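You operate a simulated robot arm through the tools that you are given. There is no shell and no other tool.

You run a simulated two-armed robot. Do the job below in one go: nothing can be reset, and whatever is moved stays where it is left.

JOB
Run 0.2 A, then 0.5 A through the slide resistor, starting and ending at MAX.
Fine: grip at MAX when the orange peg goes to ON and when it goes back to REST; each within 0.03 A, held two seconds; no orange flag. All other pegs, plugs, probes, cells, spools, bulbs and markers stay put.

The check looks at the end state, three seconds after you hand in, the way a careful person would. Anything else that was tipped, shoved, dropped, spilled or broken makes it a failure.

ROBOT AND FRAMES
Two 7-joint arms with two-finger grippers on one trunk, on a base that drives. Base frame: it is fixed to the floor where the robot stands at the start and does not move with it; the origin is under the middle of the robot, x ahead of it, y to its left, z up. Lengths are in m, angles in degrees, forces in N, time in s.
The left shoulder is at the start at [0.085, 0.216, 1.117], the right one opposite. With the tool pointing down near the work surface each hand reaches from about 0.3 to 0.82 m from the robot's upright axis, wherever it stands, measured 20 degrees to its own side. Places, roughly: ON hole by the slide resistor [2.4, -3.1, 0.8]; REST hole by the slide resistor [2.4, -3, 0.8]; black peg [7.5, -3.5, 0.75]; black plug on the plug board (3x3x4 cm) [4.5, 0.6, 0.8]; black probe [7, -3.75, 0.75]; blue cell [6.25, -3.75, 0.75]; blue peg [4.25, 0.75, 0.75]; blue spool [4.25, -3.5, 0.75]; brown cell [4.75, -3.25, 0.75]; brown peg [4.5, -3.5, 0.75]; brown probe [4.75, -3.75, 0.75]; green cell [6.25, -3.75, 0.75]; green marker [4, -3.5, 0.75]; green peg [4.25, -3.25, 0.75]; green spool [4.25, -3.5, 0.75]; grey cell [4.5, -3, 0.75]; grey peg [4.25, -3.5, 0.75]; grey spool [4.5, -3, 0.75]; grip of the slide resistor [2.3, -3, 0.9]; meter by the slide resistor [2.4, -3.2, 0.8]; orange peg [2.25, -3, 0.75]; orange spool [4.25, -3.25, 0.75]; red cell [6.25, -3.75, 0.75]; red marker [7, -3.75, 0.75]; red peg [4.25, -3.25, 0.75]; red plug on the plug board (3x3x4 cm) [4.5, 0.6, 0.8]; small blue bulb (3x3x6 cm) [3.9, 0.8, 0.8]; small green bulb (3x3x6 cm) [4, 0.8, 0.8]; small grey bulb (3x3x6 cm) [3.9, 0.7, 0.8]; small red bulb (3x3x6 cm) [4.5, 0.7, 0.9]; white marker [7, -3.5, 0.75]; white plug on the plug board (3x3x4 cm) [4.3, 0.6, 0.8]; white spool [4.25, -3.5, 0.75]; yellow cell [4.75, -3.25, 0.75]; yellow marker [4, -3.5, 0.75]; yellow peg [4.25, -3.25, 0.75]; yellow plug on the plug board (3x3x4 cm) [4.4, 0.6, 0.8]; yellow spool [4.5, -3, 0.75]. Payload 3.18 kg a hand.
The tool frame of a hand sits at the grasp point between the pads (the TCP): z along the fingers, y along the line on which they close. The tips reach 0.03 m beyond it. Largest opening 0.144 m; the body of the gripper starts 0.103 m behind the TCP.
Orientation is told as [roll, pitch, yaw] about the base's x, y, z axes, in that order, counted from this pose: with the fingers straight down and closing along the base's y, the tool's x points along the base's -x, its y along +y and its z along -z.

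CONTROLS
- The arms move only by the tool arm_command. It takes "left_motion", "right_motion" or both (then of equal length, played together; a hand with none holds still); each is a list of rows, each a list of 3 entries, a list of its own where there are three numbers: the turn, a rotation vector about the base's x, y, z in units of 6 degrees (1.0 is 6 degrees), then the shift along the base's x, y, z in units of 25 mm (1.0 is 25 mm), then the finger opening in m, from 0 to 0.144. In form: [[[wx, wy, wz], [dx, dy, dz], gripper], ...]. A call has 1 to 20 rows; each row shifts and turns the commanded pose from where the row before left it. A call with a number of a shift or a turn outside -1 to 1 is refused whole. Each row takes 0.2 s and may step no farther than 0.05 m and 8.6 degrees from the row before; otherwise, or with a gripper value out of range, the whole call is refused. A pose out of reach is approached as far as the arm can. The call stops where the force on the tool passes 40 N (or 10 N more than at its start, if that is more) or the arm is blocked; 0.2 s more then pass. Each finger halts on what it meets, pressing with about 33 N; the grip force reading is that of the motor and also rises with nothing between the fingers. The clock runs only during rows and for 0.2 s after the last one: add rows that do not move to give the fingers time. It gives the time, the measured TCP pose, the force on the tool (base axes), the opening and the grip force at its end, in the units of the frame above (readings bear some noise), with the torque about the TCP (base axes, N m) and any sound that the robot's microphone picked up, and new pictures: "pictures" is both (left out), scene, wrist or none (wrist: the cameras of the hands that moved).
- Cameras (640 x 400 px; columns grow to the right, rows downward): "scene" is now at [0.1846, 0.0036, 1.3126]; the picture's right is [0.01, -1.00, 0.00], its down [-0.50, -0.01, -0.87] and it looks along [0.87, 0.01, -0.50] (base axes); focal length 256 px, centre (320, 200). "left" rides on the left gripper at [0.076, -0.016, -0.143] in its tool frame; the picture's right is [0.21, 0.98, 0.00], its down [-0.84, 0.18, -0.51] and it looks along [-0.50, 0.11, 0.86] (tool axes); focal length 218 px, centre (320, 200). "right" rides on the right gripper at [0.076, 0.016, -0.143] in its tool frame; the picture's right is [-0.21, 0.98, 0.00], its down [-0.84, -0.18, -0.51] and it looks along [-0.50, -0.11, 0.86] (tool axes); focal length 218 px, centre (320, 200).
- lift_body(by): slides the trunk up (or, below 0, down) by that many m; the arms and the scene camera ride with it, the base frame stays. It gives what a move gives, with no picture.
- drive_base(legs): drives the robot by 1 to 6 legs, each [ahead, left, turn to the left] in m, m and degrees, along the robot's own axes; the way and the turn of a leg run together, so that a leg with both is an arc; at most 1.5 m and 180 degrees a leg. The arms and the cameras ride along, it lands a little off, and it stops where it bumps. It gives what a move gives, and a new picture of the scene camera.
- aim_head(pan, tilt): turns the head with the scene camera to pan (to the left, within 80 degrees either way) and tilt (down, from -29 to 69), counted from straight ahead of the robot. It gives what a move gives, and a new picture of the scene camera.
- locate(camera, pixels): for up to 12 pixels [column, row] of the newest picture of that camera ("zoom" is the newest enlarged one), the place [x, y, z] in the base frame of the surface seen there, good to about 0.002 m. No time passes.
- enlarge(camera, box): a new picture of the part [left, top, right, bottom] of that camera's present view, enlarged. No time passes.
- job_done(): hands the job in; it is judged then, once.

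Open the grippers and draw the arms clear of the work before you hand the job in, unless the task says otherwise.

The tools are called after "Emit:" as name(argument=value, ...) on one line, values as JSON. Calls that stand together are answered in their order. arm_command: Moves the arms, as the interface text tells. Its arguments: {"type":"object","properties":{"left_motion":{"type":"array","items":{"type":"array"}},"right_motion":{"type":"array","items":{"type":"array"}},"pictures":{"type":"string","enum":["both","scene","wrist","none"]}},"required":[]} The other tools are called the same way: lift_body (by) slides the trunk up or down; drive_base (legs) drives the base; aim_head (pan, tilt) turns the head that bears the scene camera; locate (camera, pixels) gives the place of the surface under pixels of a picture; enlarge (camera, box) takes an enlarged picture of a part of a camera's view; job_done () hands the job in.

At the start:

```text
clock: 0.0
left_position: [0.4427, 0.2227, 1.1133]
left_tool_rot: [0.0, 0.0, 0.2]
left_force: [-0.1, 0.2, 0.4]
left_wrist_torque: [-0.01, -0.02, 0.01]
left_width: 0.1441
left_gripper_force: 0.2
right_position: [0.3807, -0.1746, 1.1549]
right_tool_rot: [0.0, 0.0, -0.1]
right_force: [-0.3, -0.7, 0.1]
right_wrist_torque: [-0.01, 0.03, 0.0]
right_width: 0.1438
right_gripper_force: 0.1
trunk travel left (down, up): [-0.2, 0.169]
robot x, y, heading: [-0.0014, 0.0012, -0.1]
head pan, tilt: [0.7, 30.1]
```

scene: 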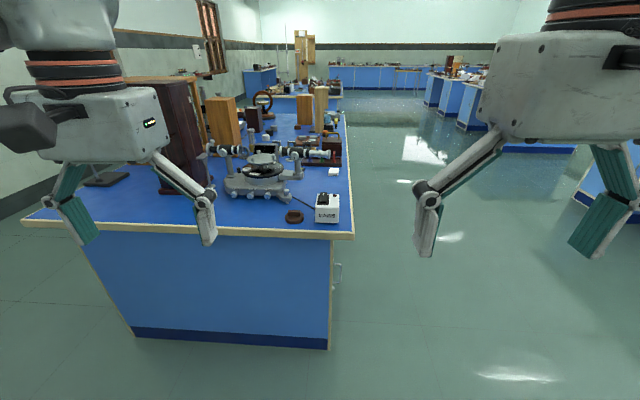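
right: 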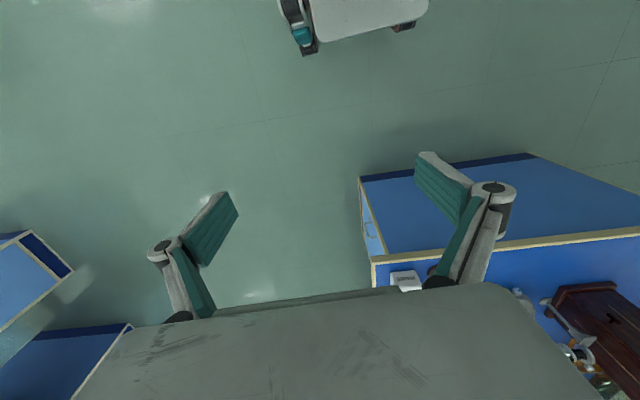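
left: 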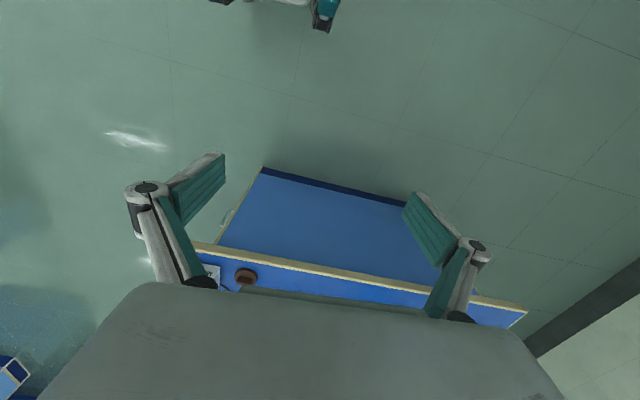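

The scene shows a bench straight ahead and open floor to the right. The slide resistor is around [2.3,-3,0.9], so I turn the head right to look at the way there.

Emit:
aim_head(pan=-50, tilt=20)

```text
clock: 1.2
left_position: [0.4419, 0.2231, 1.1135]
left_tool_rot: [0.0, 0.0, 0.2]
left_force: [0.0, 0.3, 1.0]
left_wrist_torque: [0.0, 0.04, 0.0]
left_width: 0.1438
left_gripper_force: 0.1
right_position: [0.3801, -0.1741, 1.1565]
right_tool_rot: [0.0, 0.0, 0.0]
right_force: [0.3, 0.2, 0.3]
right_wrist_torque: [0.04, -0.02, 0.02]
right_width: 0.1439
right_gripper_force: 0.0
trunk travel left (down, up): [-0.2, 0.169]
robot x, y, heading: [0.0005, 0.0022, -0.1]
head pan, tilt: [-50.0, 20.0]
```

scene: 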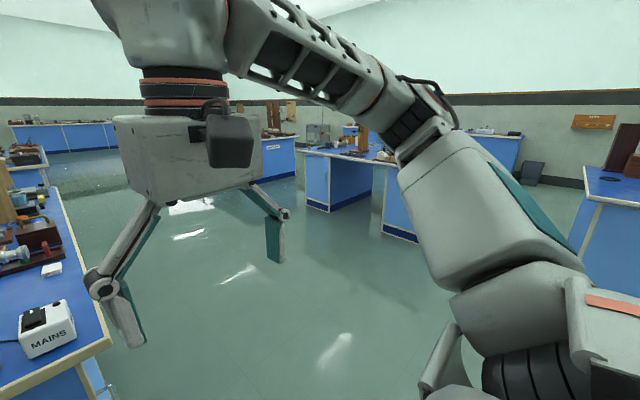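

The bench with the slide resistor seems to be at about pixel (350,160), partly hidden by the right arm. I enlarge that part.

Emit:
enlarge(camera="scene", box=[260, 100, 440, 250])

Emit:
locate(camera="scene", pixels=[[300, 152], [306, 205], [329, 212], [382, 234], [387, 165], [345, 153], [416, 241], [592, 172], [520, 140], [100, 345], [280, 140], [330, 330]])

```text
2.67 times, centred on (350, 175) of scene
```

zoom: 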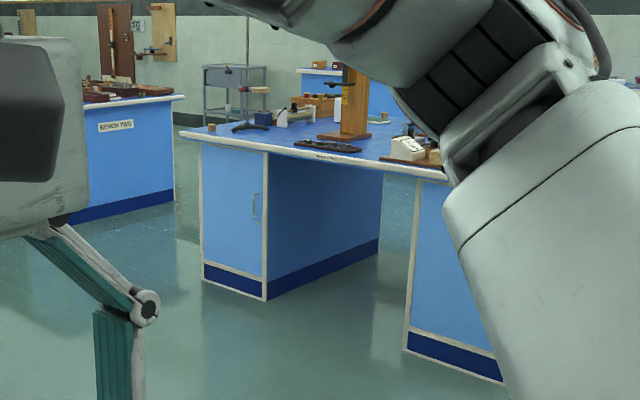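

```text
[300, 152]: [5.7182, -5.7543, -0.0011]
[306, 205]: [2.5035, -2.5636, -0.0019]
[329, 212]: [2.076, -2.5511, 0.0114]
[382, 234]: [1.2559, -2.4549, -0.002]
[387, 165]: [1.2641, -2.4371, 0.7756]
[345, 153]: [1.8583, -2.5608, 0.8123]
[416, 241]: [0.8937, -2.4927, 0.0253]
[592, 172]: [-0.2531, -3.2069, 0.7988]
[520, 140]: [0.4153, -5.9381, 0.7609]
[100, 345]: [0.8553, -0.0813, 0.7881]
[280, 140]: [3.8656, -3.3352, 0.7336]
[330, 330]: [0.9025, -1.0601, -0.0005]
```

The target bench spans roughly x 0.6–2.5 with its front edge at y≈-2.45, and the floor is open at (0.9,-1.06). I turn right to face it and drive 1.2 m ahead.

Emit:
drive_base(legs=[[0, 0, -90], [1.1, 0, 0], [0, 1.3, 0]])

Emit:
aim_head(pan=20, tilt=15)

```text
clock: 22.0
left_position: [1.589, -1.5214, 1.1133]
left_tool_rot: [0.0, -0.1, -88.1]
left_force: [0.9, -0.2, -0.3]
left_wrist_torque: [-0.02, 0.02, 0.06]
left_width: 0.1438
left_gripper_force: 0.0
right_position: [1.1914, -1.4719, 1.1558]
right_tool_rot: [0.0, -0.1, -88.4]
right_force: [0.5, 0.4, 0.3]
right_wrist_torque: [0.0, -0.03, -0.01]
right_width: 0.144
right_gripper_force: 0.0
trunk travel left (down, up): [-0.2, 0.169]
robot x, y, heading: [1.3533, -1.0823, -88.6]
head pan, tilt: [-50.0, 20.0]
```

scene: 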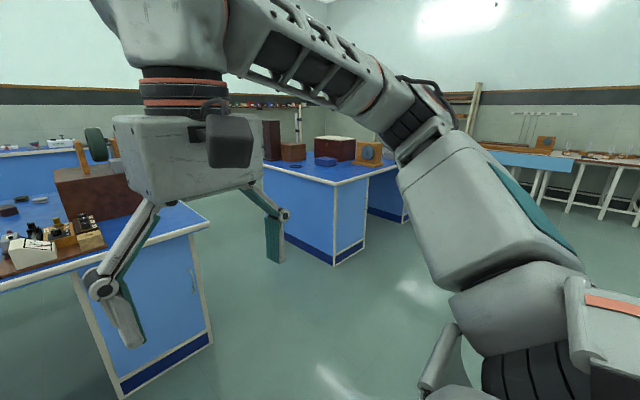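

```text
clock: 23.4
left_position: [1.5894, -1.5199, 1.1138]
left_tool_rot: [0.0, 0.0, -88.2]
left_force: [-0.4, 0.8, -0.7]
left_wrist_torque: [0.01, -0.01, 0.0]
left_width: 0.144
left_gripper_force: 0.0
right_position: [1.1919, -1.472, 1.1552]
right_tool_rot: [0.0, 0.0, -88.3]
right_force: [0.3, -0.6, -0.1]
right_wrist_torque: [-0.01, -0.04, 0.03]
right_width: 0.1438
right_gripper_force: 0.0
trunk travel left (down, up): [-0.2, 0.169]
robot x, y, heading: [1.3549, -1.0851, -88.2]
head pan, tilt: [20.0, 15.0]
```

scene: 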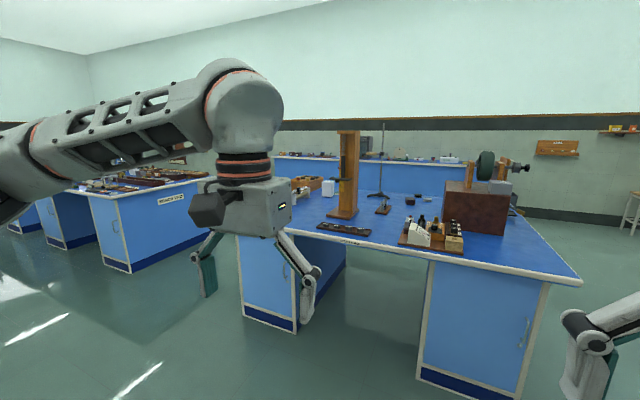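

The left hand hides the left end of the bench (around pixel (260,200)). I shift left about 0.85 m so that I stand facing that end.

Emit:
drive_base(legs=[[0.1, 0.9, -1.5]])

Emit:
aim_head(pan=0, tilt=25)

```text
clock: 31.8
left_position: [2.5111, -1.5937, 1.1147]
left_tool_rot: [0.0, 0.0, -88.1]
left_force: [-0.8, -0.3, 1.1]
left_wrist_torque: [0.0, -0.02, -0.01]
left_width: 0.1441
left_gripper_force: 0.0
right_position: [2.1134, -1.5454, 1.1547]
right_tool_rot: [0.0, 0.0, -88.1]
right_force: [1.0, 0.9, 0.4]
right_wrist_torque: [0.0, 0.02, -0.02]
right_width: 0.1438
right_gripper_force: 0.1
trunk travel left (down, up): [-0.2, 0.169]
robot x, y, heading: [2.2745, -1.1581, -88.0]
head pan, tilt: [20.0, 15.0]
```

scene: 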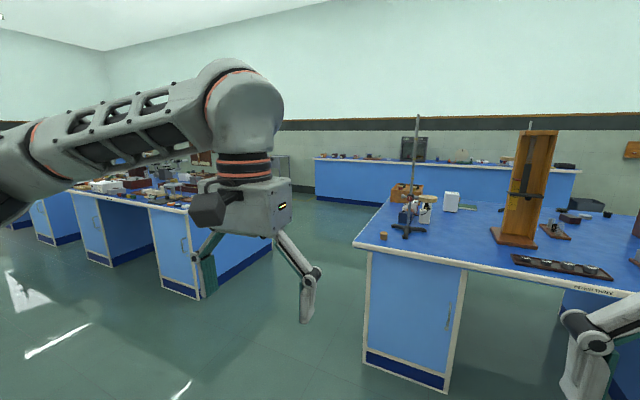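

```text
clock: 32.6
left_position: [2.5117, -1.5944, 1.1142]
left_tool_rot: [0.0, 0.0, -88.0]
left_force: [-0.2, -0.3, -0.7]
left_wrist_torque: [0.02, 0.02, -0.01]
left_width: 0.1442
left_gripper_force: 0.0
right_position: [2.1123, -1.5465, 1.1545]
right_tool_rot: [0.0, 0.0, -88.0]
right_force: [-0.2, 0.1, -0.3]
right_wrist_torque: [0.0, -0.01, 0.01]
right_width: 0.144
right_gripper_force: 0.1
trunk travel left (down, up): [-0.2, 0.169]
robot x, y, heading: [2.274, -1.1596, -88.2]
head pan, tilt: [0.0, 25.0]
```

scene: 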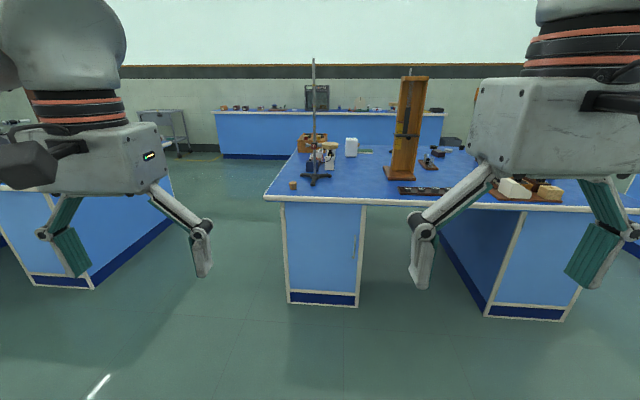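

I see the bench end at pixels (270–590, 150–200) with things near (320,155). I enlarge that part to find the slide resistor.

Emit:
enlarge(camera="scene", box=[260, 110, 420, 210])

Emit:
locate(camera="scene", pixels=[[270, 196], [292, 184], [315, 178], [313, 62], [330, 158], [300, 146], [352, 150], [388, 150], [400, 172], [408, 80], [366, 151], [318, 140]])

```text
4.00 times, centred on (340, 160) of scene
```

zoom: 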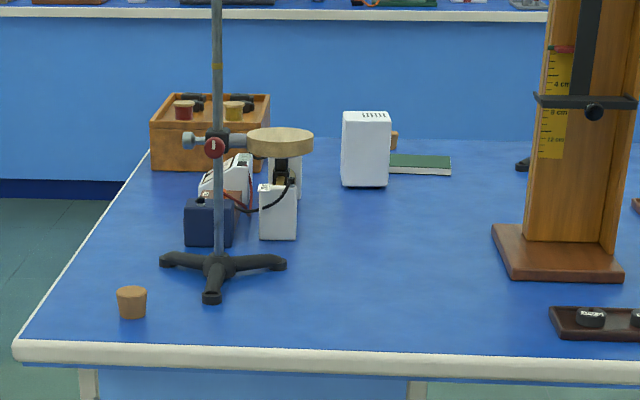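

```text
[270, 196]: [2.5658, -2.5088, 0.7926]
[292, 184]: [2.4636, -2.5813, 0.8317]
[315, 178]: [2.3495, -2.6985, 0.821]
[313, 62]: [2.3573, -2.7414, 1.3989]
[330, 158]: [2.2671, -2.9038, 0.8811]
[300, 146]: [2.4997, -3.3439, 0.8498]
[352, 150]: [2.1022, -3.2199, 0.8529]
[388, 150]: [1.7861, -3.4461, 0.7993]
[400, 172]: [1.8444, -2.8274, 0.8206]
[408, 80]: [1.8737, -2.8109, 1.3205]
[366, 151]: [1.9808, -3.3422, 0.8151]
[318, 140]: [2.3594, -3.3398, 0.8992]
```

A retort stand at (2.35,-2.70) stands before the items I need; the meter and pegs seem to face the bench's end (+x side). I look left to see whether the aisle between the benches is wide enough.

Emit:
aim_head(pan=45, tilt=35)

```text
clock: 33.7
left_position: [2.5112, -1.5928, 1.1132]
left_tool_rot: [0.0, 0.0, -87.9]
left_force: [-0.2, 0.2, -0.2]
left_wrist_torque: [0.0, 0.0, 0.0]
left_width: 0.1438
left_gripper_force: 0.1
right_position: [2.1124, -1.5457, 1.1559]
right_tool_rot: [-0.1, 0.0, -88.1]
right_force: [0.2, 0.4, -0.5]
right_wrist_torque: [0.01, -0.03, 0.0]
right_width: 0.1439
right_gripper_force: 0.1
trunk travel left (down, up): [-0.2, 0.169]
robot x, y, heading: [2.2754, -1.1581, -88.4]
head pan, tilt: [45.0, 35.0]
```

scene: 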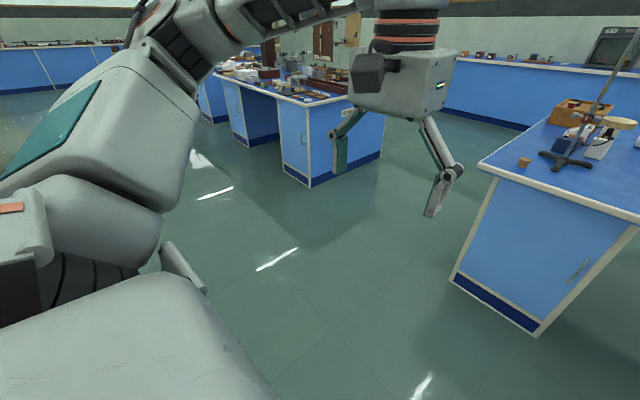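

Emit:
locate(camera="scene", pixels=[[311, 186], [380, 157], [385, 95], [305, 105], [450, 280], [478, 165], [543, 118], [400, 200], [300, 300]])

```text
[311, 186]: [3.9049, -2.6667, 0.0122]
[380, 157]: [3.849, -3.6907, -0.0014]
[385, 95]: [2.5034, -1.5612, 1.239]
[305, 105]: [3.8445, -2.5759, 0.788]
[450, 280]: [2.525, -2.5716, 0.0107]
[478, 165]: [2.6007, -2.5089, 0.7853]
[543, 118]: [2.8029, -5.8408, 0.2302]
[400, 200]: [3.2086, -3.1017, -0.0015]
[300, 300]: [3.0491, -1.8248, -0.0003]
```

The aisle runs from x=2.57 to 3.82, wide enough for the robot. I slide left into line with it (x≈3.15), and then drive ahead into it.

Emit:
drive_base(legs=[[0, 0.9, -1.6], [1.3, 0, 0]])

Emit:
aim_head(pan=-40, tilt=30)

```text
clock: 47.9
left_position: [3.4103, -2.8333, 1.1132]
left_tool_rot: [0.0, 0.1, -88.8]
left_force: [-0.1, -0.4, 0.0]
left_wrist_torque: [0.0, 0.01, 0.01]
left_width: 0.1442
left_gripper_force: 0.1
right_position: [3.0116, -2.779, 1.1553]
right_tool_rot: [0.0, 0.1, -89.0]
right_force: [0.4, 0.0, -0.5]
right_wrist_torque: [0.04, 0.0, 0.01]
right_width: 0.1439
right_gripper_force: 0.1
trunk travel left (down, up): [-0.2, 0.169]
robot x, y, heading: [3.1781, -2.395, -88.8]
head pan, tilt: [45.0, 35.0]
```

scene: 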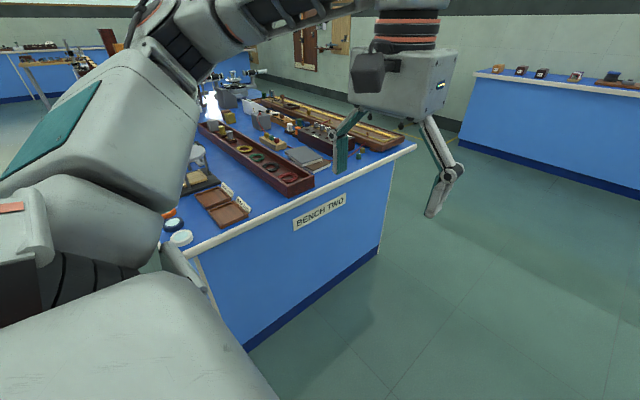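

```text
clock: 49.4
left_position: [3.4099, -2.8334, 1.1133]
left_tool_rot: [0.0, -0.1, -88.8]
left_force: [-0.2, -0.4, -0.4]
left_wrist_torque: [0.02, -0.01, 0.01]
left_width: 0.144
left_gripper_force: 0.1
right_position: [3.0126, -2.7797, 1.156]
right_tool_rot: [0.0, 0.1, -89.0]
right_force: [0.0, 1.2, -0.5]
right_wrist_torque: [0.0, -0.02, 0.03]
right_width: 0.1442
right_gripper_force: 0.1
trunk travel left (down, up): [-0.2, 0.169]
robot x, y, heading: [3.1772, -2.3966, -88.6]
head pan, tilt: [-40.0, 30.0]
```

scene: 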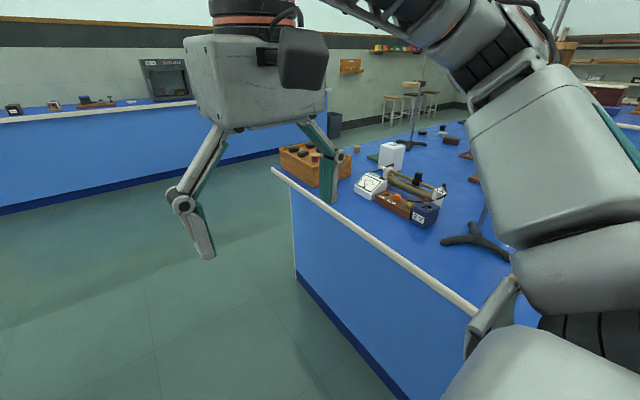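

The slide resistor is visible now at about pixel (410,190), with its board facing the aisle. I drive 0.6 m farther and turn right to face it.

Emit:
drive_base(legs=[[0.62, 0, 0], [0, 0, -91.4]])

Emit:
aim_head(pan=0, tilt=40)

```text
clock: 56.9
left_position: [2.7335, -3.2091, 1.114]
left_tool_rot: [-0.1, 0.0, 176.9]
left_force: [0.1, -0.8, -0.4]
left_wrist_torque: [-0.04, 0.03, -0.03]
left_width: 0.1441
left_gripper_force: 0.2
right_position: [2.8168, -2.8166, 1.1544]
right_tool_rot: [0.0, 0.0, 176.8]
right_force: [0.5, -0.6, 0.4]
right_wrist_torque: [0.01, -0.01, 0.03]
right_width: 0.144
right_gripper_force: 0.1
trunk travel left (down, up): [-0.2, 0.169]
robot x, y, heading: [3.1865, -3.0134, 176.9]
head pan, tilt: [-40.0, 30.0]
```

scene: 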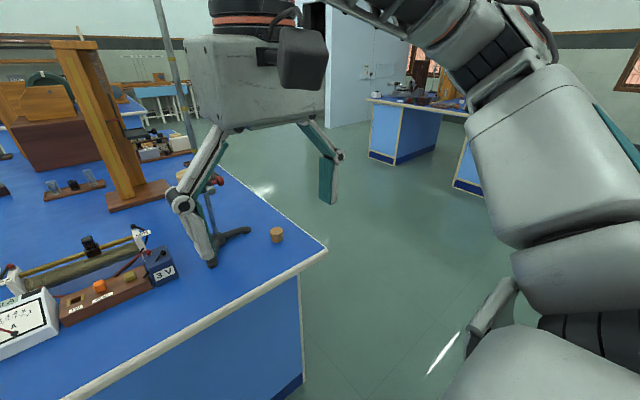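

```text
clock: 57.9
left_position: [2.7341, -3.2089, 1.1141]
left_tool_rot: [0.1, 0.0, 177.0]
left_force: [0.7, -0.2, 0.0]
left_wrist_torque: [-0.02, 0.03, 0.0]
left_width: 0.144
left_gripper_force: 0.1
right_position: [2.8161, -2.8146, 1.1551]
right_tool_rot: [0.0, 0.1, 177.0]
right_force: [0.2, -0.8, 0.0]
right_wrist_torque: [0.01, 0.02, 0.01]
right_width: 0.144
right_gripper_force: 0.1
trunk travel left (down, up): [-0.2, 0.169]
robot x, y, heading: [3.1883, -3.0074, 176.8]
head pan, tilt: [0.0, 40.0]
```

scene: 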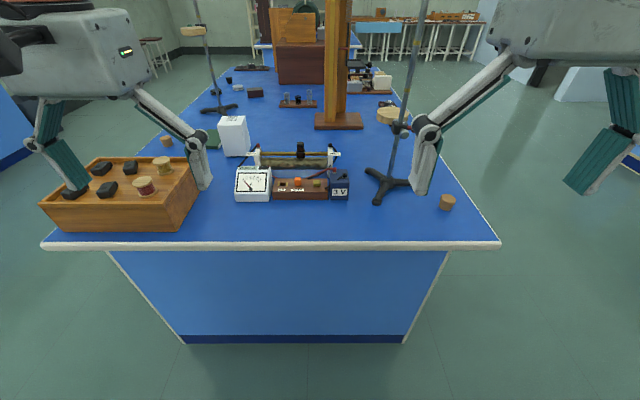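

The slide resistor, meter and peg board sit at pixels (235–350, 145–202). I enlarge this part to read the labels.

Emit:
enlarge(camera="scene", box=[215, 130, 375, 230])

Emit:
enlarge(camera="scene", box=[230, 140, 300, 205])

Emit:
enlarge(camera="scene", box=[270, 140, 355, 205])

```text
4.00 times, centred on (295, 180) of scene
```

zoom: 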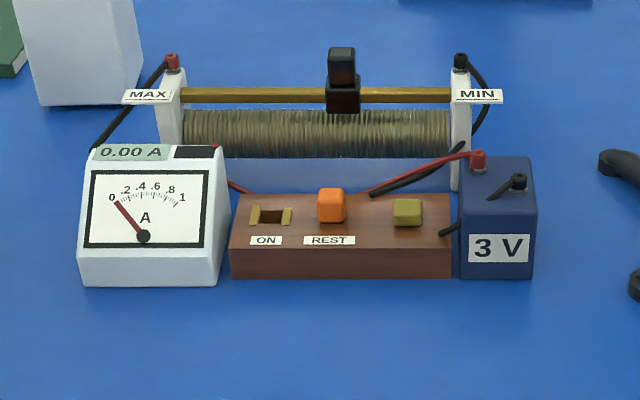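

```text
6.15 times, centred on (265, 172) of scene
```

zoom: 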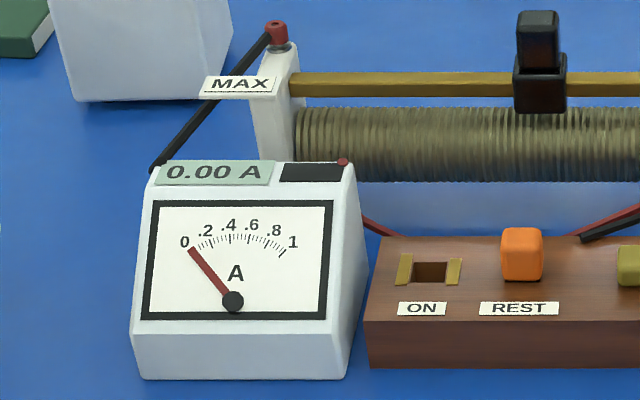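

```text
6.15 times, centred on (312, 172) of scene
```

zoom: 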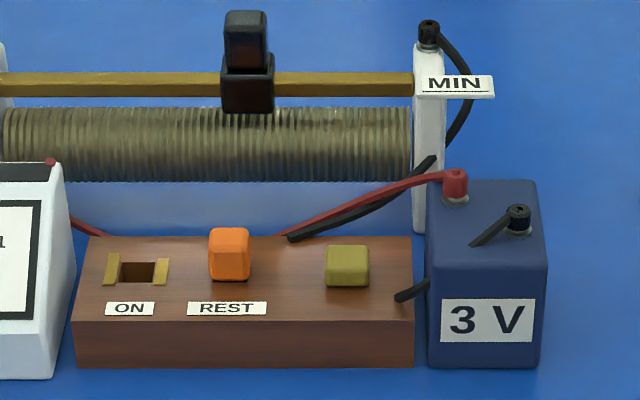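

I can read the meter (0.00 A), the MAX end on the left (-y), the MIN end on the right, and the orange peg in REST. I now get coordinates of the important points from the newest zoom.

Emit:
locate(camera="zoom", pixels=[[229, 235], [229, 262], [212, 262], [246, 262], [113, 270], [160, 272], [137, 278], [246, 18], [246, 50], [230, 90], [270, 90], [330, 85]])

Emit:
locate(camera="scene", pixels=[[259, 152], [332, 152], [252, 185], [240, 168], [331, 180], [302, 192], [314, 182], [300, 147], [233, 135], [392, 180], [392, 116], [340, 172]])

```text
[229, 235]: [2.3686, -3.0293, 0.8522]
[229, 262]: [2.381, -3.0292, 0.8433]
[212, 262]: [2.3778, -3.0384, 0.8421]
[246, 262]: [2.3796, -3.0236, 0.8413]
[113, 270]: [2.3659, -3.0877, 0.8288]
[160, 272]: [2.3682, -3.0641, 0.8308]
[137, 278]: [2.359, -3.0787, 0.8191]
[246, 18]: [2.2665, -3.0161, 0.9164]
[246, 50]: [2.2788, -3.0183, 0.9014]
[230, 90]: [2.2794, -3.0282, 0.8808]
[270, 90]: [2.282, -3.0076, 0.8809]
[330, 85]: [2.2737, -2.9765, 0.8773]
```

```text
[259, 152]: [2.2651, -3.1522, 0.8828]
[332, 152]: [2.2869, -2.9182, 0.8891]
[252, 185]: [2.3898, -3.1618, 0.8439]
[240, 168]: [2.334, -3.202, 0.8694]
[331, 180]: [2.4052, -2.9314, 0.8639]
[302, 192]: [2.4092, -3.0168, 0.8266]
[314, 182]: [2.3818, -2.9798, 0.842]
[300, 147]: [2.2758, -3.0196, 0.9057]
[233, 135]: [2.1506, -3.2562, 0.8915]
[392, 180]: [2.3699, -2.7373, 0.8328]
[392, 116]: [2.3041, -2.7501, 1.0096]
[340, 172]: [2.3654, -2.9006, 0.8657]
```

MAX is at the -y end and MIN at the +y end; the grip is at y≈-3.018 and the orange peg at (2.37,-3.03). The stand at (2.35,-2.74) is near the right side, so I shift left and come closer. That lets the right arm work with a clear view of the meter from the head.

Emit:
drive_base(legs=[[0.0, 0.2, 2.5], [0.17, 0, 0]])

Emit:
aim_head(pan=0, tilt=40)

```text
clock: 61.4
left_position: [2.5767, -3.4268, 1.1141]
left_tool_rot: [0.0, 0.0, 179.2]
left_force: [0.1, 0.2, 0.4]
left_wrist_torque: [0.0, -0.03, 0.01]
left_width: 0.1439
left_gripper_force: 0.1
right_position: [2.6426, -3.0305, 1.156]
right_tool_rot: [0.0, 0.0, 179.2]
right_force: [-1.1, -0.2, -0.7]
right_wrist_torque: [-0.01, -0.08, 0.02]
right_width: 0.1442
right_gripper_force: 0.1
trunk travel left (down, up): [-0.2, 0.169]
robot x, y, heading: [3.0252, -3.2098, 179.3]
head pan, tilt: [0.0, 40.0]
```

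scene: 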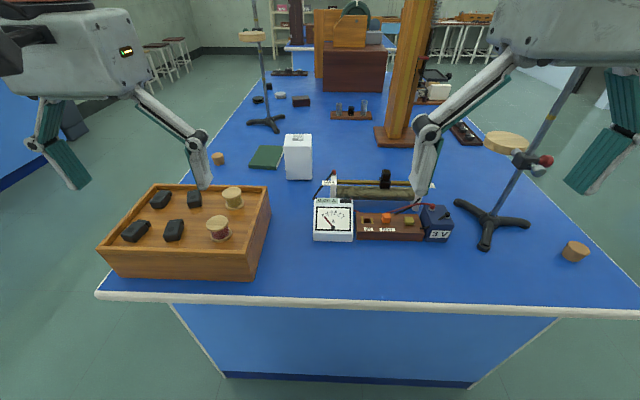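

```text
clock: 62.0
left_position: [2.5753, -3.4267, 1.1146]
left_tool_rot: [0.0, 0.0, 179.3]
left_force: [0.7, 0.2, -0.1]
left_wrist_torque: [0.01, 0.0, -0.01]
left_width: 0.1443
left_gripper_force: 0.0
right_position: [2.6431, -3.0304, 1.1554]
right_tool_rot: [0.0, -0.1, 179.1]
right_force: [0.2, -0.2, 0.2]
right_wrist_torque: [0.02, -0.02, 0.03]
right_width: 0.1443
right_gripper_force: 0.0
trunk travel left (down, up): [-0.2, 0.169]
robot x, y, heading: [3.0222, -3.209, 179.2]
head pan, tilt: [0.0, 40.0]
```

scene: 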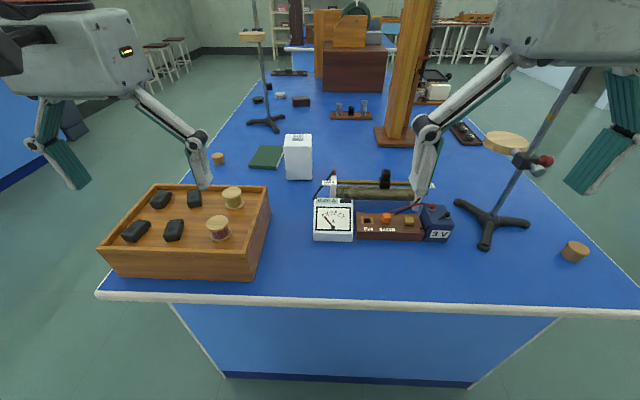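

The resistor is now at pixels (315–450, 170–242). I enlarge it to get precise geometry.

Emit:
enlarge(camera="scene", box=[310, 165, 460, 250])

Emit:
enlarge(camera="right", box=[0, 0, 640, 400])

```text
4.27 times, centred on (385, 208) of scene
```

zoom: 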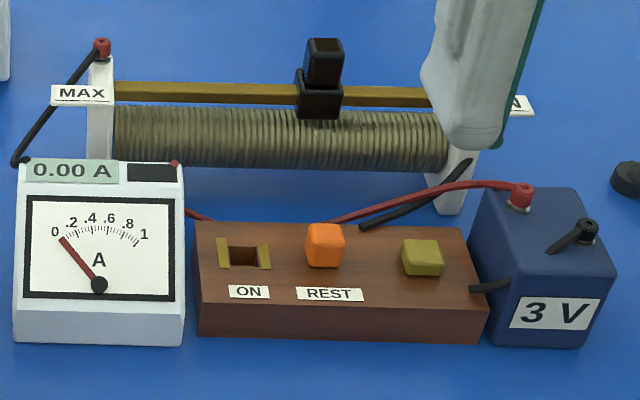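

```text
1.00 times, centred on (320, 200) of right (not enlarged: the box is as wide or as high as the picture)
```

zoom: 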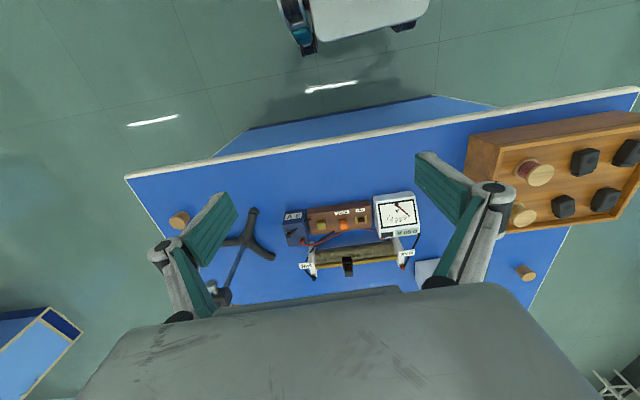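

The right wrist camera sees the whole apparatus from above at (285–425, 190–275). I enlarge it there.

Emit:
enlarge(camera="right", box=[280, 185, 430, 280])

```text
4.21 times, centred on (355, 232) of right
```

zoom: 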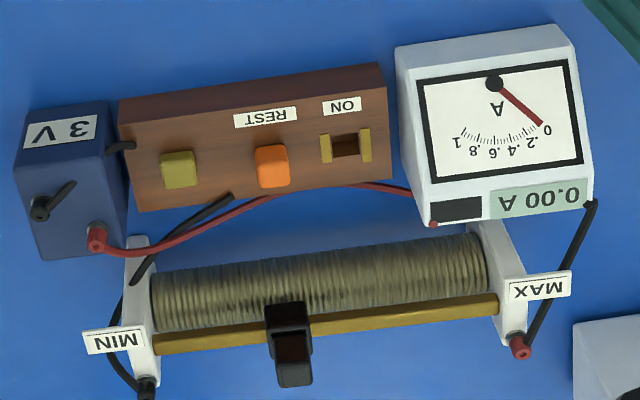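

I locate rod, grip, peg and hole points in this zoomed top view.

Emit:
locate(camera="zoom", pixels=[[170, 345], [480, 308], [295, 378], [280, 378], [309, 376], [290, 345], [270, 162], [345, 143], [326, 148], [365, 146], [178, 168], [290, 312]])

Emit:
locate(camera="zoom", pixels=[[140, 208], [390, 176], [122, 125], [383, 92], [410, 170], [145, 330], [515, 300], [520, 347], [258, 150], [287, 148], [262, 183], [287, 181]])

```text
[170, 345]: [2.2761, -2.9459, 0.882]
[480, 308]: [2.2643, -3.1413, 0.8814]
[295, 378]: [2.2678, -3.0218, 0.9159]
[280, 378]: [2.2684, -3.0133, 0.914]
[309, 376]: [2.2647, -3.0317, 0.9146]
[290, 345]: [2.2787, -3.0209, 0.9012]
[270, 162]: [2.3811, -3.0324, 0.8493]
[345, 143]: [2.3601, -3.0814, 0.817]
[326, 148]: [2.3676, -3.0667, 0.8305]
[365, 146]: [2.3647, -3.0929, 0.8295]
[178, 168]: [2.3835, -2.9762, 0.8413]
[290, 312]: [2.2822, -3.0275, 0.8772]
```

```text
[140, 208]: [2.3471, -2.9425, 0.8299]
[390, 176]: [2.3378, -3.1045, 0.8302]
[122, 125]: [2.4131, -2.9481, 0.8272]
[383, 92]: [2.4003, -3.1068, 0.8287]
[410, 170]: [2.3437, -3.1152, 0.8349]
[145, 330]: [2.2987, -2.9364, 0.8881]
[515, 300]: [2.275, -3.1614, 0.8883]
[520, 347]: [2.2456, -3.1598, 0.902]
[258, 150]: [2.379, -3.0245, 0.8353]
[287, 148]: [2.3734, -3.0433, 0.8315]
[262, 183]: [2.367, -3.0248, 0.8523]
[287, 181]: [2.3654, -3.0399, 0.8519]
```

The rod is turned about 3.5° from the base's y (from (2.276,-2.946) to (2.264,-3.141)). I enlarge the grip more from both cameras to know its shape.

Emit:
enlarge(camera="scene", box=[368, 165, 408, 200])

Emit:
locate(camera="zoom", pixels=[[280, 90], [280, 140], [280, 200], [280, 250], [250, 90], [330, 90], [245, 200], [330, 200], [230, 280], [330, 300], [280, 300], [280, 340]])

Emit:
enlarge(camera="right", box=[330, 245, 370, 285])

```text
11.43 times, centred on (388, 182) of scene
```

zoom: 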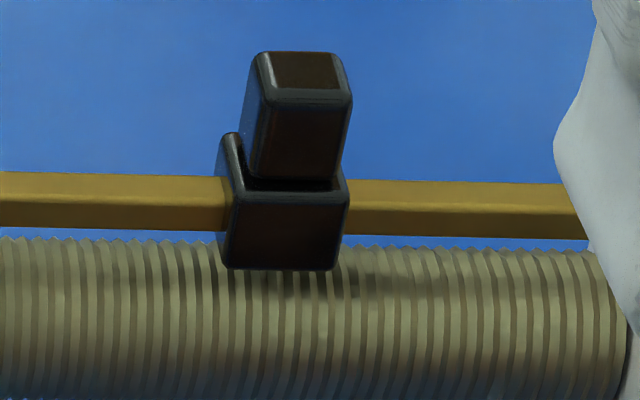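

```text
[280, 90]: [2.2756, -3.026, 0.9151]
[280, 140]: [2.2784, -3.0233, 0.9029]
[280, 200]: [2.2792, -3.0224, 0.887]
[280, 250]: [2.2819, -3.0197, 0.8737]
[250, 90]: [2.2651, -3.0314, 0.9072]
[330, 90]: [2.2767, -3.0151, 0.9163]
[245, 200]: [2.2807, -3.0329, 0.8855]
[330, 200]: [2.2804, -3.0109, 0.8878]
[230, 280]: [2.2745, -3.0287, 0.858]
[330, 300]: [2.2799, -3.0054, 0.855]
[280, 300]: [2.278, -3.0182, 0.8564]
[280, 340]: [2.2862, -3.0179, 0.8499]
```

```text
10.00 times, centred on (350, 265) of right
```

zoom: 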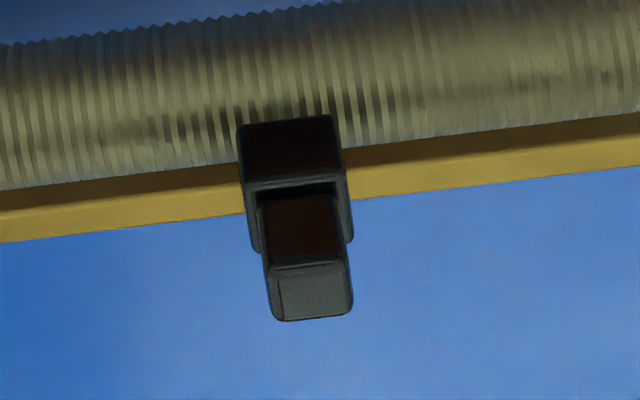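

The knob is about 2 cm square with its top at z≈0.916. I check wires, post tops and stand/disc positions for clearance.

Emit:
enlarge(camera="right", box=[340, 195, 420, 280])

Emit:
locate(camera="scene", pixels=[[508, 143], [490, 140], [525, 150], [537, 160], [560, 100], [487, 240], [458, 203], [526, 225], [300, 140], [333, 172], [329, 182], [322, 184]])

```text
4.71 times, centred on (380, 238) of right
```

zoom: 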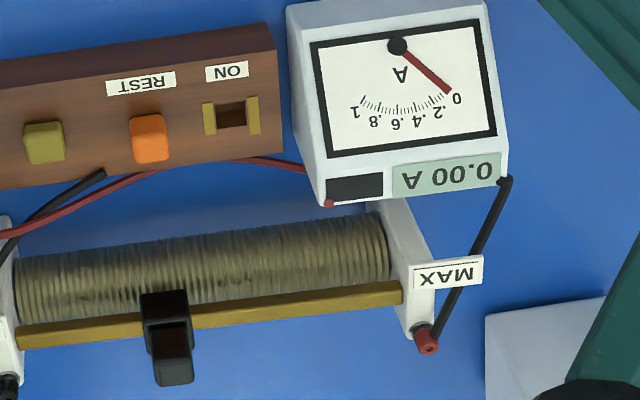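

```text
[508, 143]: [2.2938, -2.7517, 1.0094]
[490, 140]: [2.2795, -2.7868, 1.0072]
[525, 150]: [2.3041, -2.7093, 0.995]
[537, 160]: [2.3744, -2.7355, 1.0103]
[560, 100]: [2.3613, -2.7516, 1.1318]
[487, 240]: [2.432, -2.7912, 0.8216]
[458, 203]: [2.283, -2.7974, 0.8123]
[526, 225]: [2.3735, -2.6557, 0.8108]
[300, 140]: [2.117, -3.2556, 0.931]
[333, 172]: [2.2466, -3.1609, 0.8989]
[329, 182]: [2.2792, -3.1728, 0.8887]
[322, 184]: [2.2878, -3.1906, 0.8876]
```

Emit:
locate(camera="zoom", pixels=[[100, 176], [150, 173], [210, 162], [280, 163], [60, 203], [400, 290], [420, 300], [408, 320], [385, 210], [445, 272], [425, 345], [330, 190]])

```text
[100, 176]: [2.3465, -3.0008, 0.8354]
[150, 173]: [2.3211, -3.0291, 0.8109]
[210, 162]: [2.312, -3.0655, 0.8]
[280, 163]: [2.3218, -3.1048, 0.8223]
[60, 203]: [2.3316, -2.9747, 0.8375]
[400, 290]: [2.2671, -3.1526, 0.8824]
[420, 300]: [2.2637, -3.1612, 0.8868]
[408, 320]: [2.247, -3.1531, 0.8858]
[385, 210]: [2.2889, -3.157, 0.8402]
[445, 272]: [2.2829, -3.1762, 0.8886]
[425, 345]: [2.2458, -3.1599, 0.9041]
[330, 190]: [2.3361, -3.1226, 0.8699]
```

Post tops are at z≈0.888 and wires stay low, so closing the fingers along the board's x-direction suits both knob and peg. I turn the right hand by about -92.7° about z at its present safe height, narrowing the fingers to 0.06.

Emit:
arm_command(right_motion=[[[0, 0, -1], [0, 0, 0], 0.13], [[0, 0, -1], [0, 0, 0], 0.12], [[0, 0, -1], [0, 0, 0], 0.11], [[0, 0, -1], [0, 0, 0], 0.1], [[0, 0, -1], [0, 0, 0], 0.09], [[0, 0, -1], [0, 0, 0], 0.08], [[0, 0, -1], [0, 0, 0], 0.07], [[0, 0, -1], [0, 0, 0], 0.06], [[0, 0, -1], [0, 0, 0], 0.06], [[0, 0, -1], [0, 0, 0], 0.06], [[0, 0, -1], [0, 0, 0], 0.06], [[0, 0, -1], [0, 0, 0], 0.06], [[0, 0, -1], [0, 0, 0], 0.06], [[0, 0, -1], [0, 0, 0], 0.06], [[0, 0, -1], [0, 0, 0], 0.06], [[0, 0, -0.45], [0, 0, 0], 0.06], [[0, 0, 0], [0, 0, 0], 0.06]])

```text
clock: 65.6
left_position: [2.5757, -3.4278, 1.114]
left_tool_rot: [0.1, 0.0, 179.3]
left_force: [-0.6, -0.1, -0.2]
left_wrist_torque: [0.01, 0.02, 0.03]
left_width: 0.1438
left_gripper_force: 0.1
right_position: [2.6436, -3.0325, 1.1547]
right_tool_rot: [-0.1, 0.0, 86.3]
right_force: [0.6, -0.8, 0.7]
right_wrist_torque: [0.0, -0.01, -0.01]
right_width: 0.0599
right_gripper_force: 0.1
trunk travel left (down, up): [-0.2, 0.169]
robot x, y, heading: [3.0206, -3.2085, 179.2]
head pan, tilt: [0.0, 40.0]
```

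scene: 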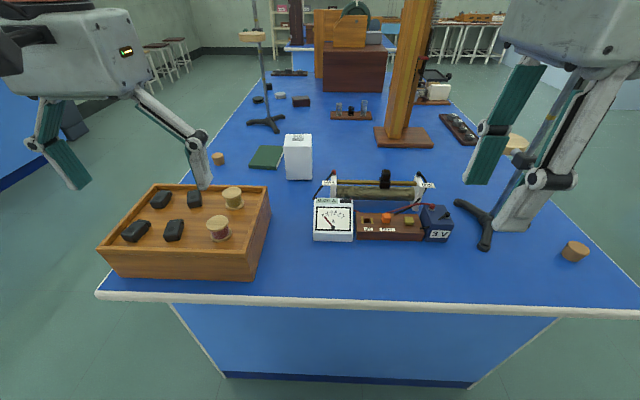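
right: 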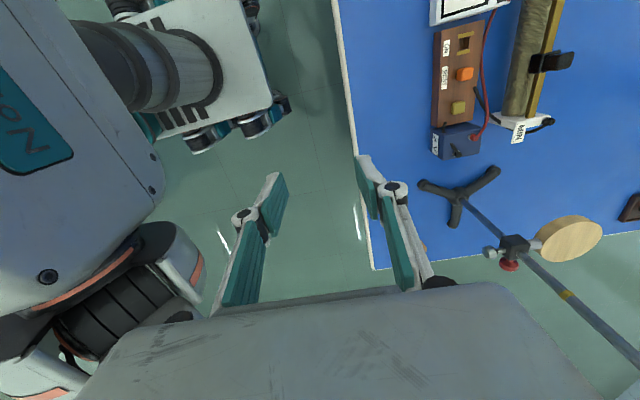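

The turn worked (yaw 86.3). I now move the hand forward about 0.375 m at this height to hang above the knob.

Emit:
arm_command(right_motion=[[[0, 0, 0], [-1, 0, 0], 0.06], [[0, 0, 0], [-1, 0, 0], 0.06], [[0, 0, 0], [-1, 0, 0], 0.06], [[0, 0, 0], [-1, 0, 0], 0.06], [[0, 0, 0], [-1, 0, 0], 0.06], [[0, 0, 0], [-1, 0, 0], 0.06], [[0, 0, 0], [-1, 0, 0], 0.06], [[0, 0, 0], [-1, 0, 0], 0.06], [[0, 0, 0], [-1, 0, 0], 0.06], [[0, 0, 0], [-1, 0, 0], 0.06], [[0, 0, 0], [-1, 0, 0], 0.06], [[0, 0, 0], [-1, 0, 0], 0.06], [[0, 0, 0], [-1, 0, 0], 0.06], [[0, 0, 0], [-1, 0, 0], 0.06], [[0, 0, 0], [-1, 0.4, 0], 0.06], [[0, 0, 0], [0, 0, 0], 0.06]])

```text
clock: 69.0
left_position: [2.5765, -3.4277, 1.1136]
left_tool_rot: [0.0, -0.1, 179.2]
left_force: [0.1, 0.2, 0.1]
left_wrist_torque: [-0.04, -0.01, -0.02]
left_width: 0.1442
left_gripper_force: 0.0
right_position: [2.3107, -3.0314, 1.1552]
right_tool_rot: [0.0, 0.0, 86.6]
right_force: [0.0, 0.6, 0.2]
right_wrist_torque: [-0.03, 0.01, 0.01]
right_width: 0.0602
right_gripper_force: 0.2
right hand out of reach, approached as far as the arm can: row 14, 15
trunk travel left (down, up): [-0.2, 0.169]
robot x, y, heading: [3.0225, -3.2113, 179.2]
head pan, tilt: [0.0, 40.0]
```

scene: 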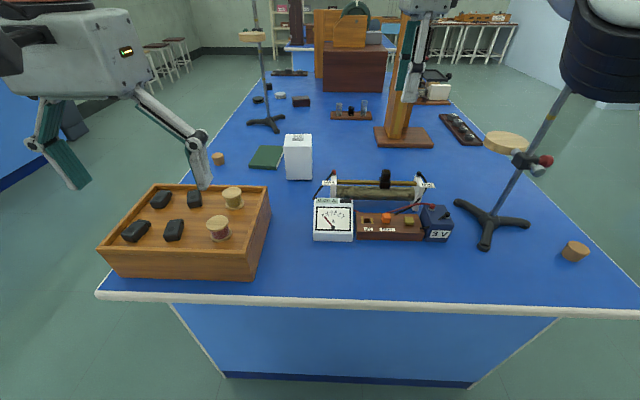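
right: 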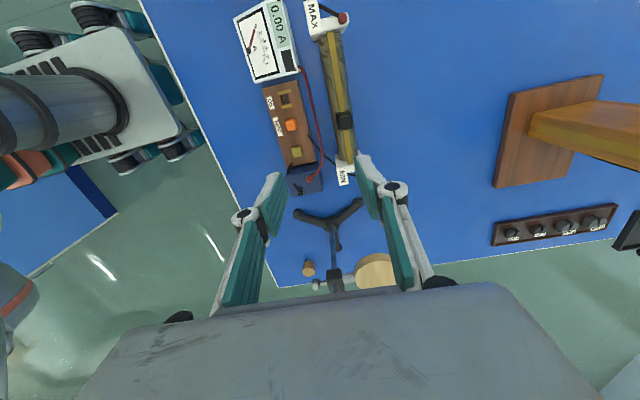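

The hand stops short at x=2.311 (reach limit at this height). I check how much room the base has before the bench edge by locating base and edge points in the wrist picture.

Emit:
locate(camera="right", pixels=[[172, 150], [183, 145], [150, 70], [140, 20], [115, 160], [155, 20], [180, 100], [205, 150], [100, 270], [345, 120], [290, 125], [284, 98]])

Emit:
enlarge(camera="right", box=[0, 0, 260, 200])

```text
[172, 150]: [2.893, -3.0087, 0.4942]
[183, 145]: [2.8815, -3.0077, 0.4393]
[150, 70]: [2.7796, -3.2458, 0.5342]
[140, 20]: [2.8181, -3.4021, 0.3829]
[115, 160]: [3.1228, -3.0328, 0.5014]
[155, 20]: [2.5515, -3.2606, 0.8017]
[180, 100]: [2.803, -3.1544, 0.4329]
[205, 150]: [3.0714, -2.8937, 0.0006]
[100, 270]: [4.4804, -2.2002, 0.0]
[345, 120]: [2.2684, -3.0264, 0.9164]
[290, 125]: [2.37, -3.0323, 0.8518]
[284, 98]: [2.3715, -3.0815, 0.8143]
```

```text
2.00 times, centred on (130, 100) of right
```

zoom: 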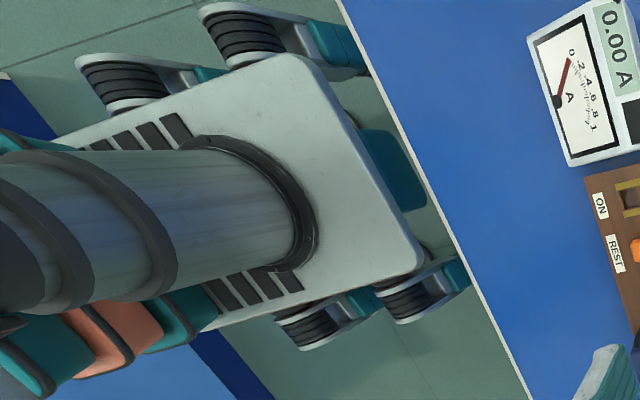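

The base front is at x≈2.78 and the bench edge at about 2.58, so 0.1 m ahead is safe. I drive ahead 0.1 m.

Emit:
drive_base(legs=[[0.1, 0, 0]])

```text
clock: 70.1
left_position: [2.4771, -3.4268, 1.113]
left_tool_rot: [0.1, -0.1, 179.4]
left_force: [0.1, -0.3, 0.6]
left_wrist_torque: [0.02, -0.05, -0.01]
left_width: 0.1439
left_gripper_force: 0.1
right_position: [2.2128, -3.0308, 1.1562]
right_tool_rot: [-0.1, -0.1, 86.6]
right_force: [0.0, 0.2, -0.7]
right_wrist_torque: [0.01, -0.01, -0.03]
right_width: 0.0599
right_gripper_force: 0.1
trunk travel left (down, up): [-0.2, 0.169]
robot x, y, heading: [2.9219, -3.208, 179.2]
head pan, tilt: [0.0, 40.0]
```

scene: 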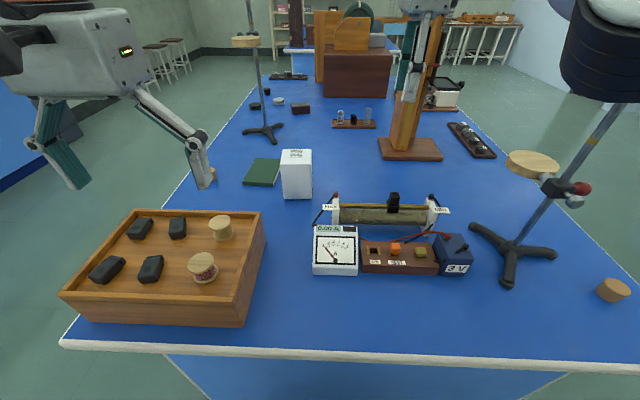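

The view is clear: meter (335,250), peg (395,248), knob (394,200). I re-measure knob, rod and peg from this pose.

Emit:
enlarge(camera="scene", box=[305, 185, 465, 285])

Emit:
locate(camera="zoom", pixels=[[354, 40], [343, 40], [365, 40], [354, 60], [345, 95], [362, 245], [347, 245], [378, 245], [262, 255], [300, 255], [281, 262], [362, 260]])

```text
4.00 times, centred on (385, 235) of scene
```

zoom: 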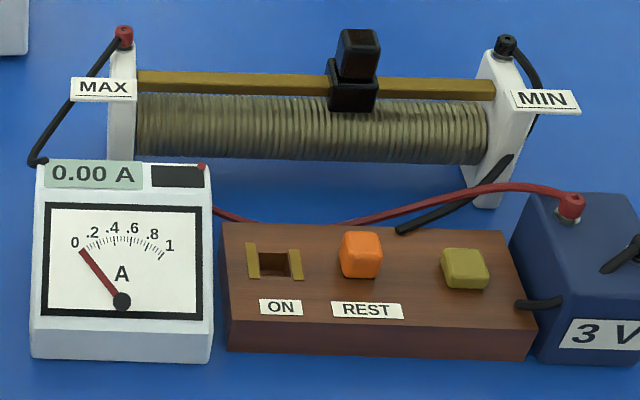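

```text
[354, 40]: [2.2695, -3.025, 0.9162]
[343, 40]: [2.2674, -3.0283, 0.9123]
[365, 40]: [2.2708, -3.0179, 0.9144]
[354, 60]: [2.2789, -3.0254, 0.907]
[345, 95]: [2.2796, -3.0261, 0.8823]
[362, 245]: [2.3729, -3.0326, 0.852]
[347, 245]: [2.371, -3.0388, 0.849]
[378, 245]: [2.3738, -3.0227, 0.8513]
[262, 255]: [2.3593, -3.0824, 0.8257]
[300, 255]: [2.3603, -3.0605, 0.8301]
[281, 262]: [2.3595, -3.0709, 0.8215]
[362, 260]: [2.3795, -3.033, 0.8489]
```

Knob centre is about (2.269,-3.020) with top z 0.916; the TCP is at (2.213,-3.031,1.156). I move back and down to about (2.269,-3.019,1.02) and look.

Emit:
arm_command(right_motion=[[[0, 0, 0], [0.38, 0.08, -0.9], 0.06], [[0, 0, 0], [0.38, 0.08, -0.9], 0.06], [[0, 0, 0], [0.38, 0.08, -0.9], 0.06], [[0, 0, 0], [0.38, 0.08, -0.9], 0.06], [[0, 0, 0], [0.38, 0.08, -0.9], 0.06], [[0, 0, 0], [0.36, 0.08, -0.9], 0.06], [[0, 0, 0], [0, 0, 0], 0.06]])

```text
clock: 71.7
left_position: [2.4784, -3.4254, 1.1143]
left_tool_rot: [-0.1, -0.2, 179.5]
left_force: [0.8, -0.1, -0.4]
left_wrist_torque: [0.0, 0.01, 0.03]
left_width: 0.1441
left_gripper_force: 0.1
right_position: [2.2674, -3.0192, 1.0207]
right_tool_rot: [0.1, 0.1, 86.7]
right_force: [0.6, 0.6, 0.7]
right_wrist_torque: [0.01, 0.06, -0.01]
right_width: 0.0599
right_gripper_force: 0.1
trunk travel left (down, up): [-0.2, 0.169]
robot x, y, heading: [2.9244, -3.2089, 179.5]
head pan, tilt: [0.0, 40.0]
```

scene: 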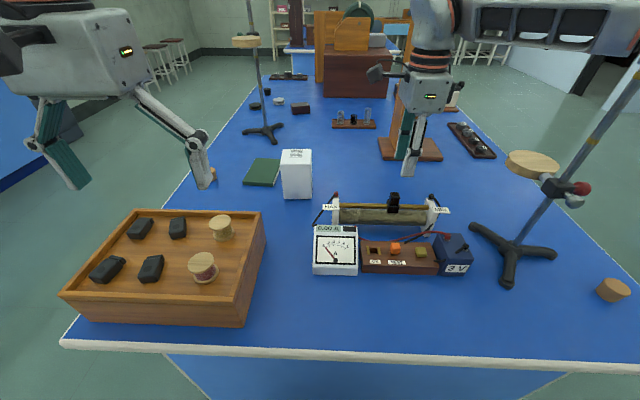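
right: 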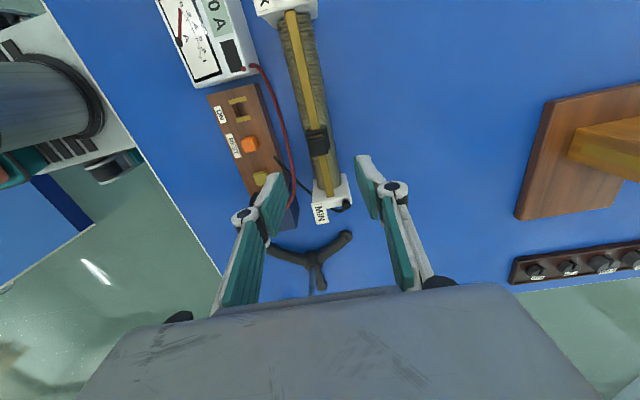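

The hand is above the knob; the forearm now extends to the right, and I must be sure that it stays clear of the stand's rod. I turn the head right to look.

Emit:
aim_head(pan=-35, tilt=15)

```text
clock: 72.7
left_position: [2.4783, -3.4273, 1.1145]
left_tool_rot: [-0.1, 0.0, 179.4]
left_force: [0.2, -0.8, 0.3]
left_wrist_torque: [-0.01, -0.04, -0.03]
left_width: 0.1442
left_gripper_force: 0.2
right_position: [2.2663, -3.019, 1.0202]
right_tool_rot: [0.2, 0.1, 86.6]
right_force: [0.6, 0.8, -0.1]
right_wrist_torque: [-0.05, 0.0, 0.04]
right_width: 0.0599
right_gripper_force: 0.1
trunk travel left (down, up): [-0.2, 0.169]
robot x, y, heading: [2.9248, -3.2085, 179.3]
head pan, tilt: [-35.0, 15.0]
```

scene: 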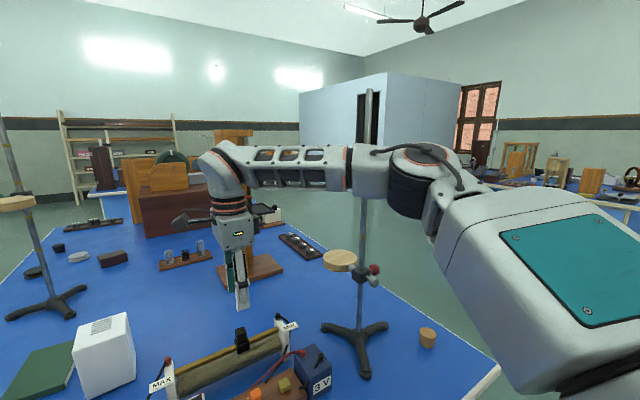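

The rod of the stand passes behind the forearm at pixel (365,165). I measure the gap.

Emit:
locate(camera="scene", pixels=[[368, 120], [363, 225], [366, 165], [340, 165], [300, 165], [400, 190], [375, 185], [330, 150], [230, 160], [365, 147]])

Emit:
enlarge(camera="scene", box=[310, 80, 450, 220])

```text
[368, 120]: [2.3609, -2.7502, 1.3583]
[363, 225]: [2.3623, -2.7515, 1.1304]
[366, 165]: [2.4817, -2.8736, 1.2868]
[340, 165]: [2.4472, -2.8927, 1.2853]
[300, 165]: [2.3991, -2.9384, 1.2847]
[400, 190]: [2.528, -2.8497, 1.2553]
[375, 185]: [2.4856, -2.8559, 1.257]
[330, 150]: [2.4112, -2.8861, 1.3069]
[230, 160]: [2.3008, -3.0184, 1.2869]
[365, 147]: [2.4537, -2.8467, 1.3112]
```

```text
2.86 times, centred on (380, 150) of scene
```

zoom: 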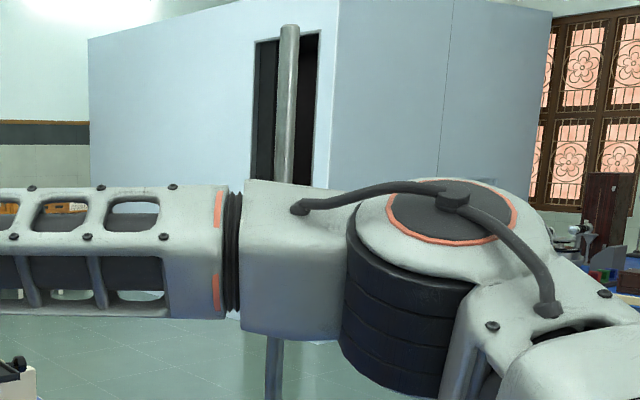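

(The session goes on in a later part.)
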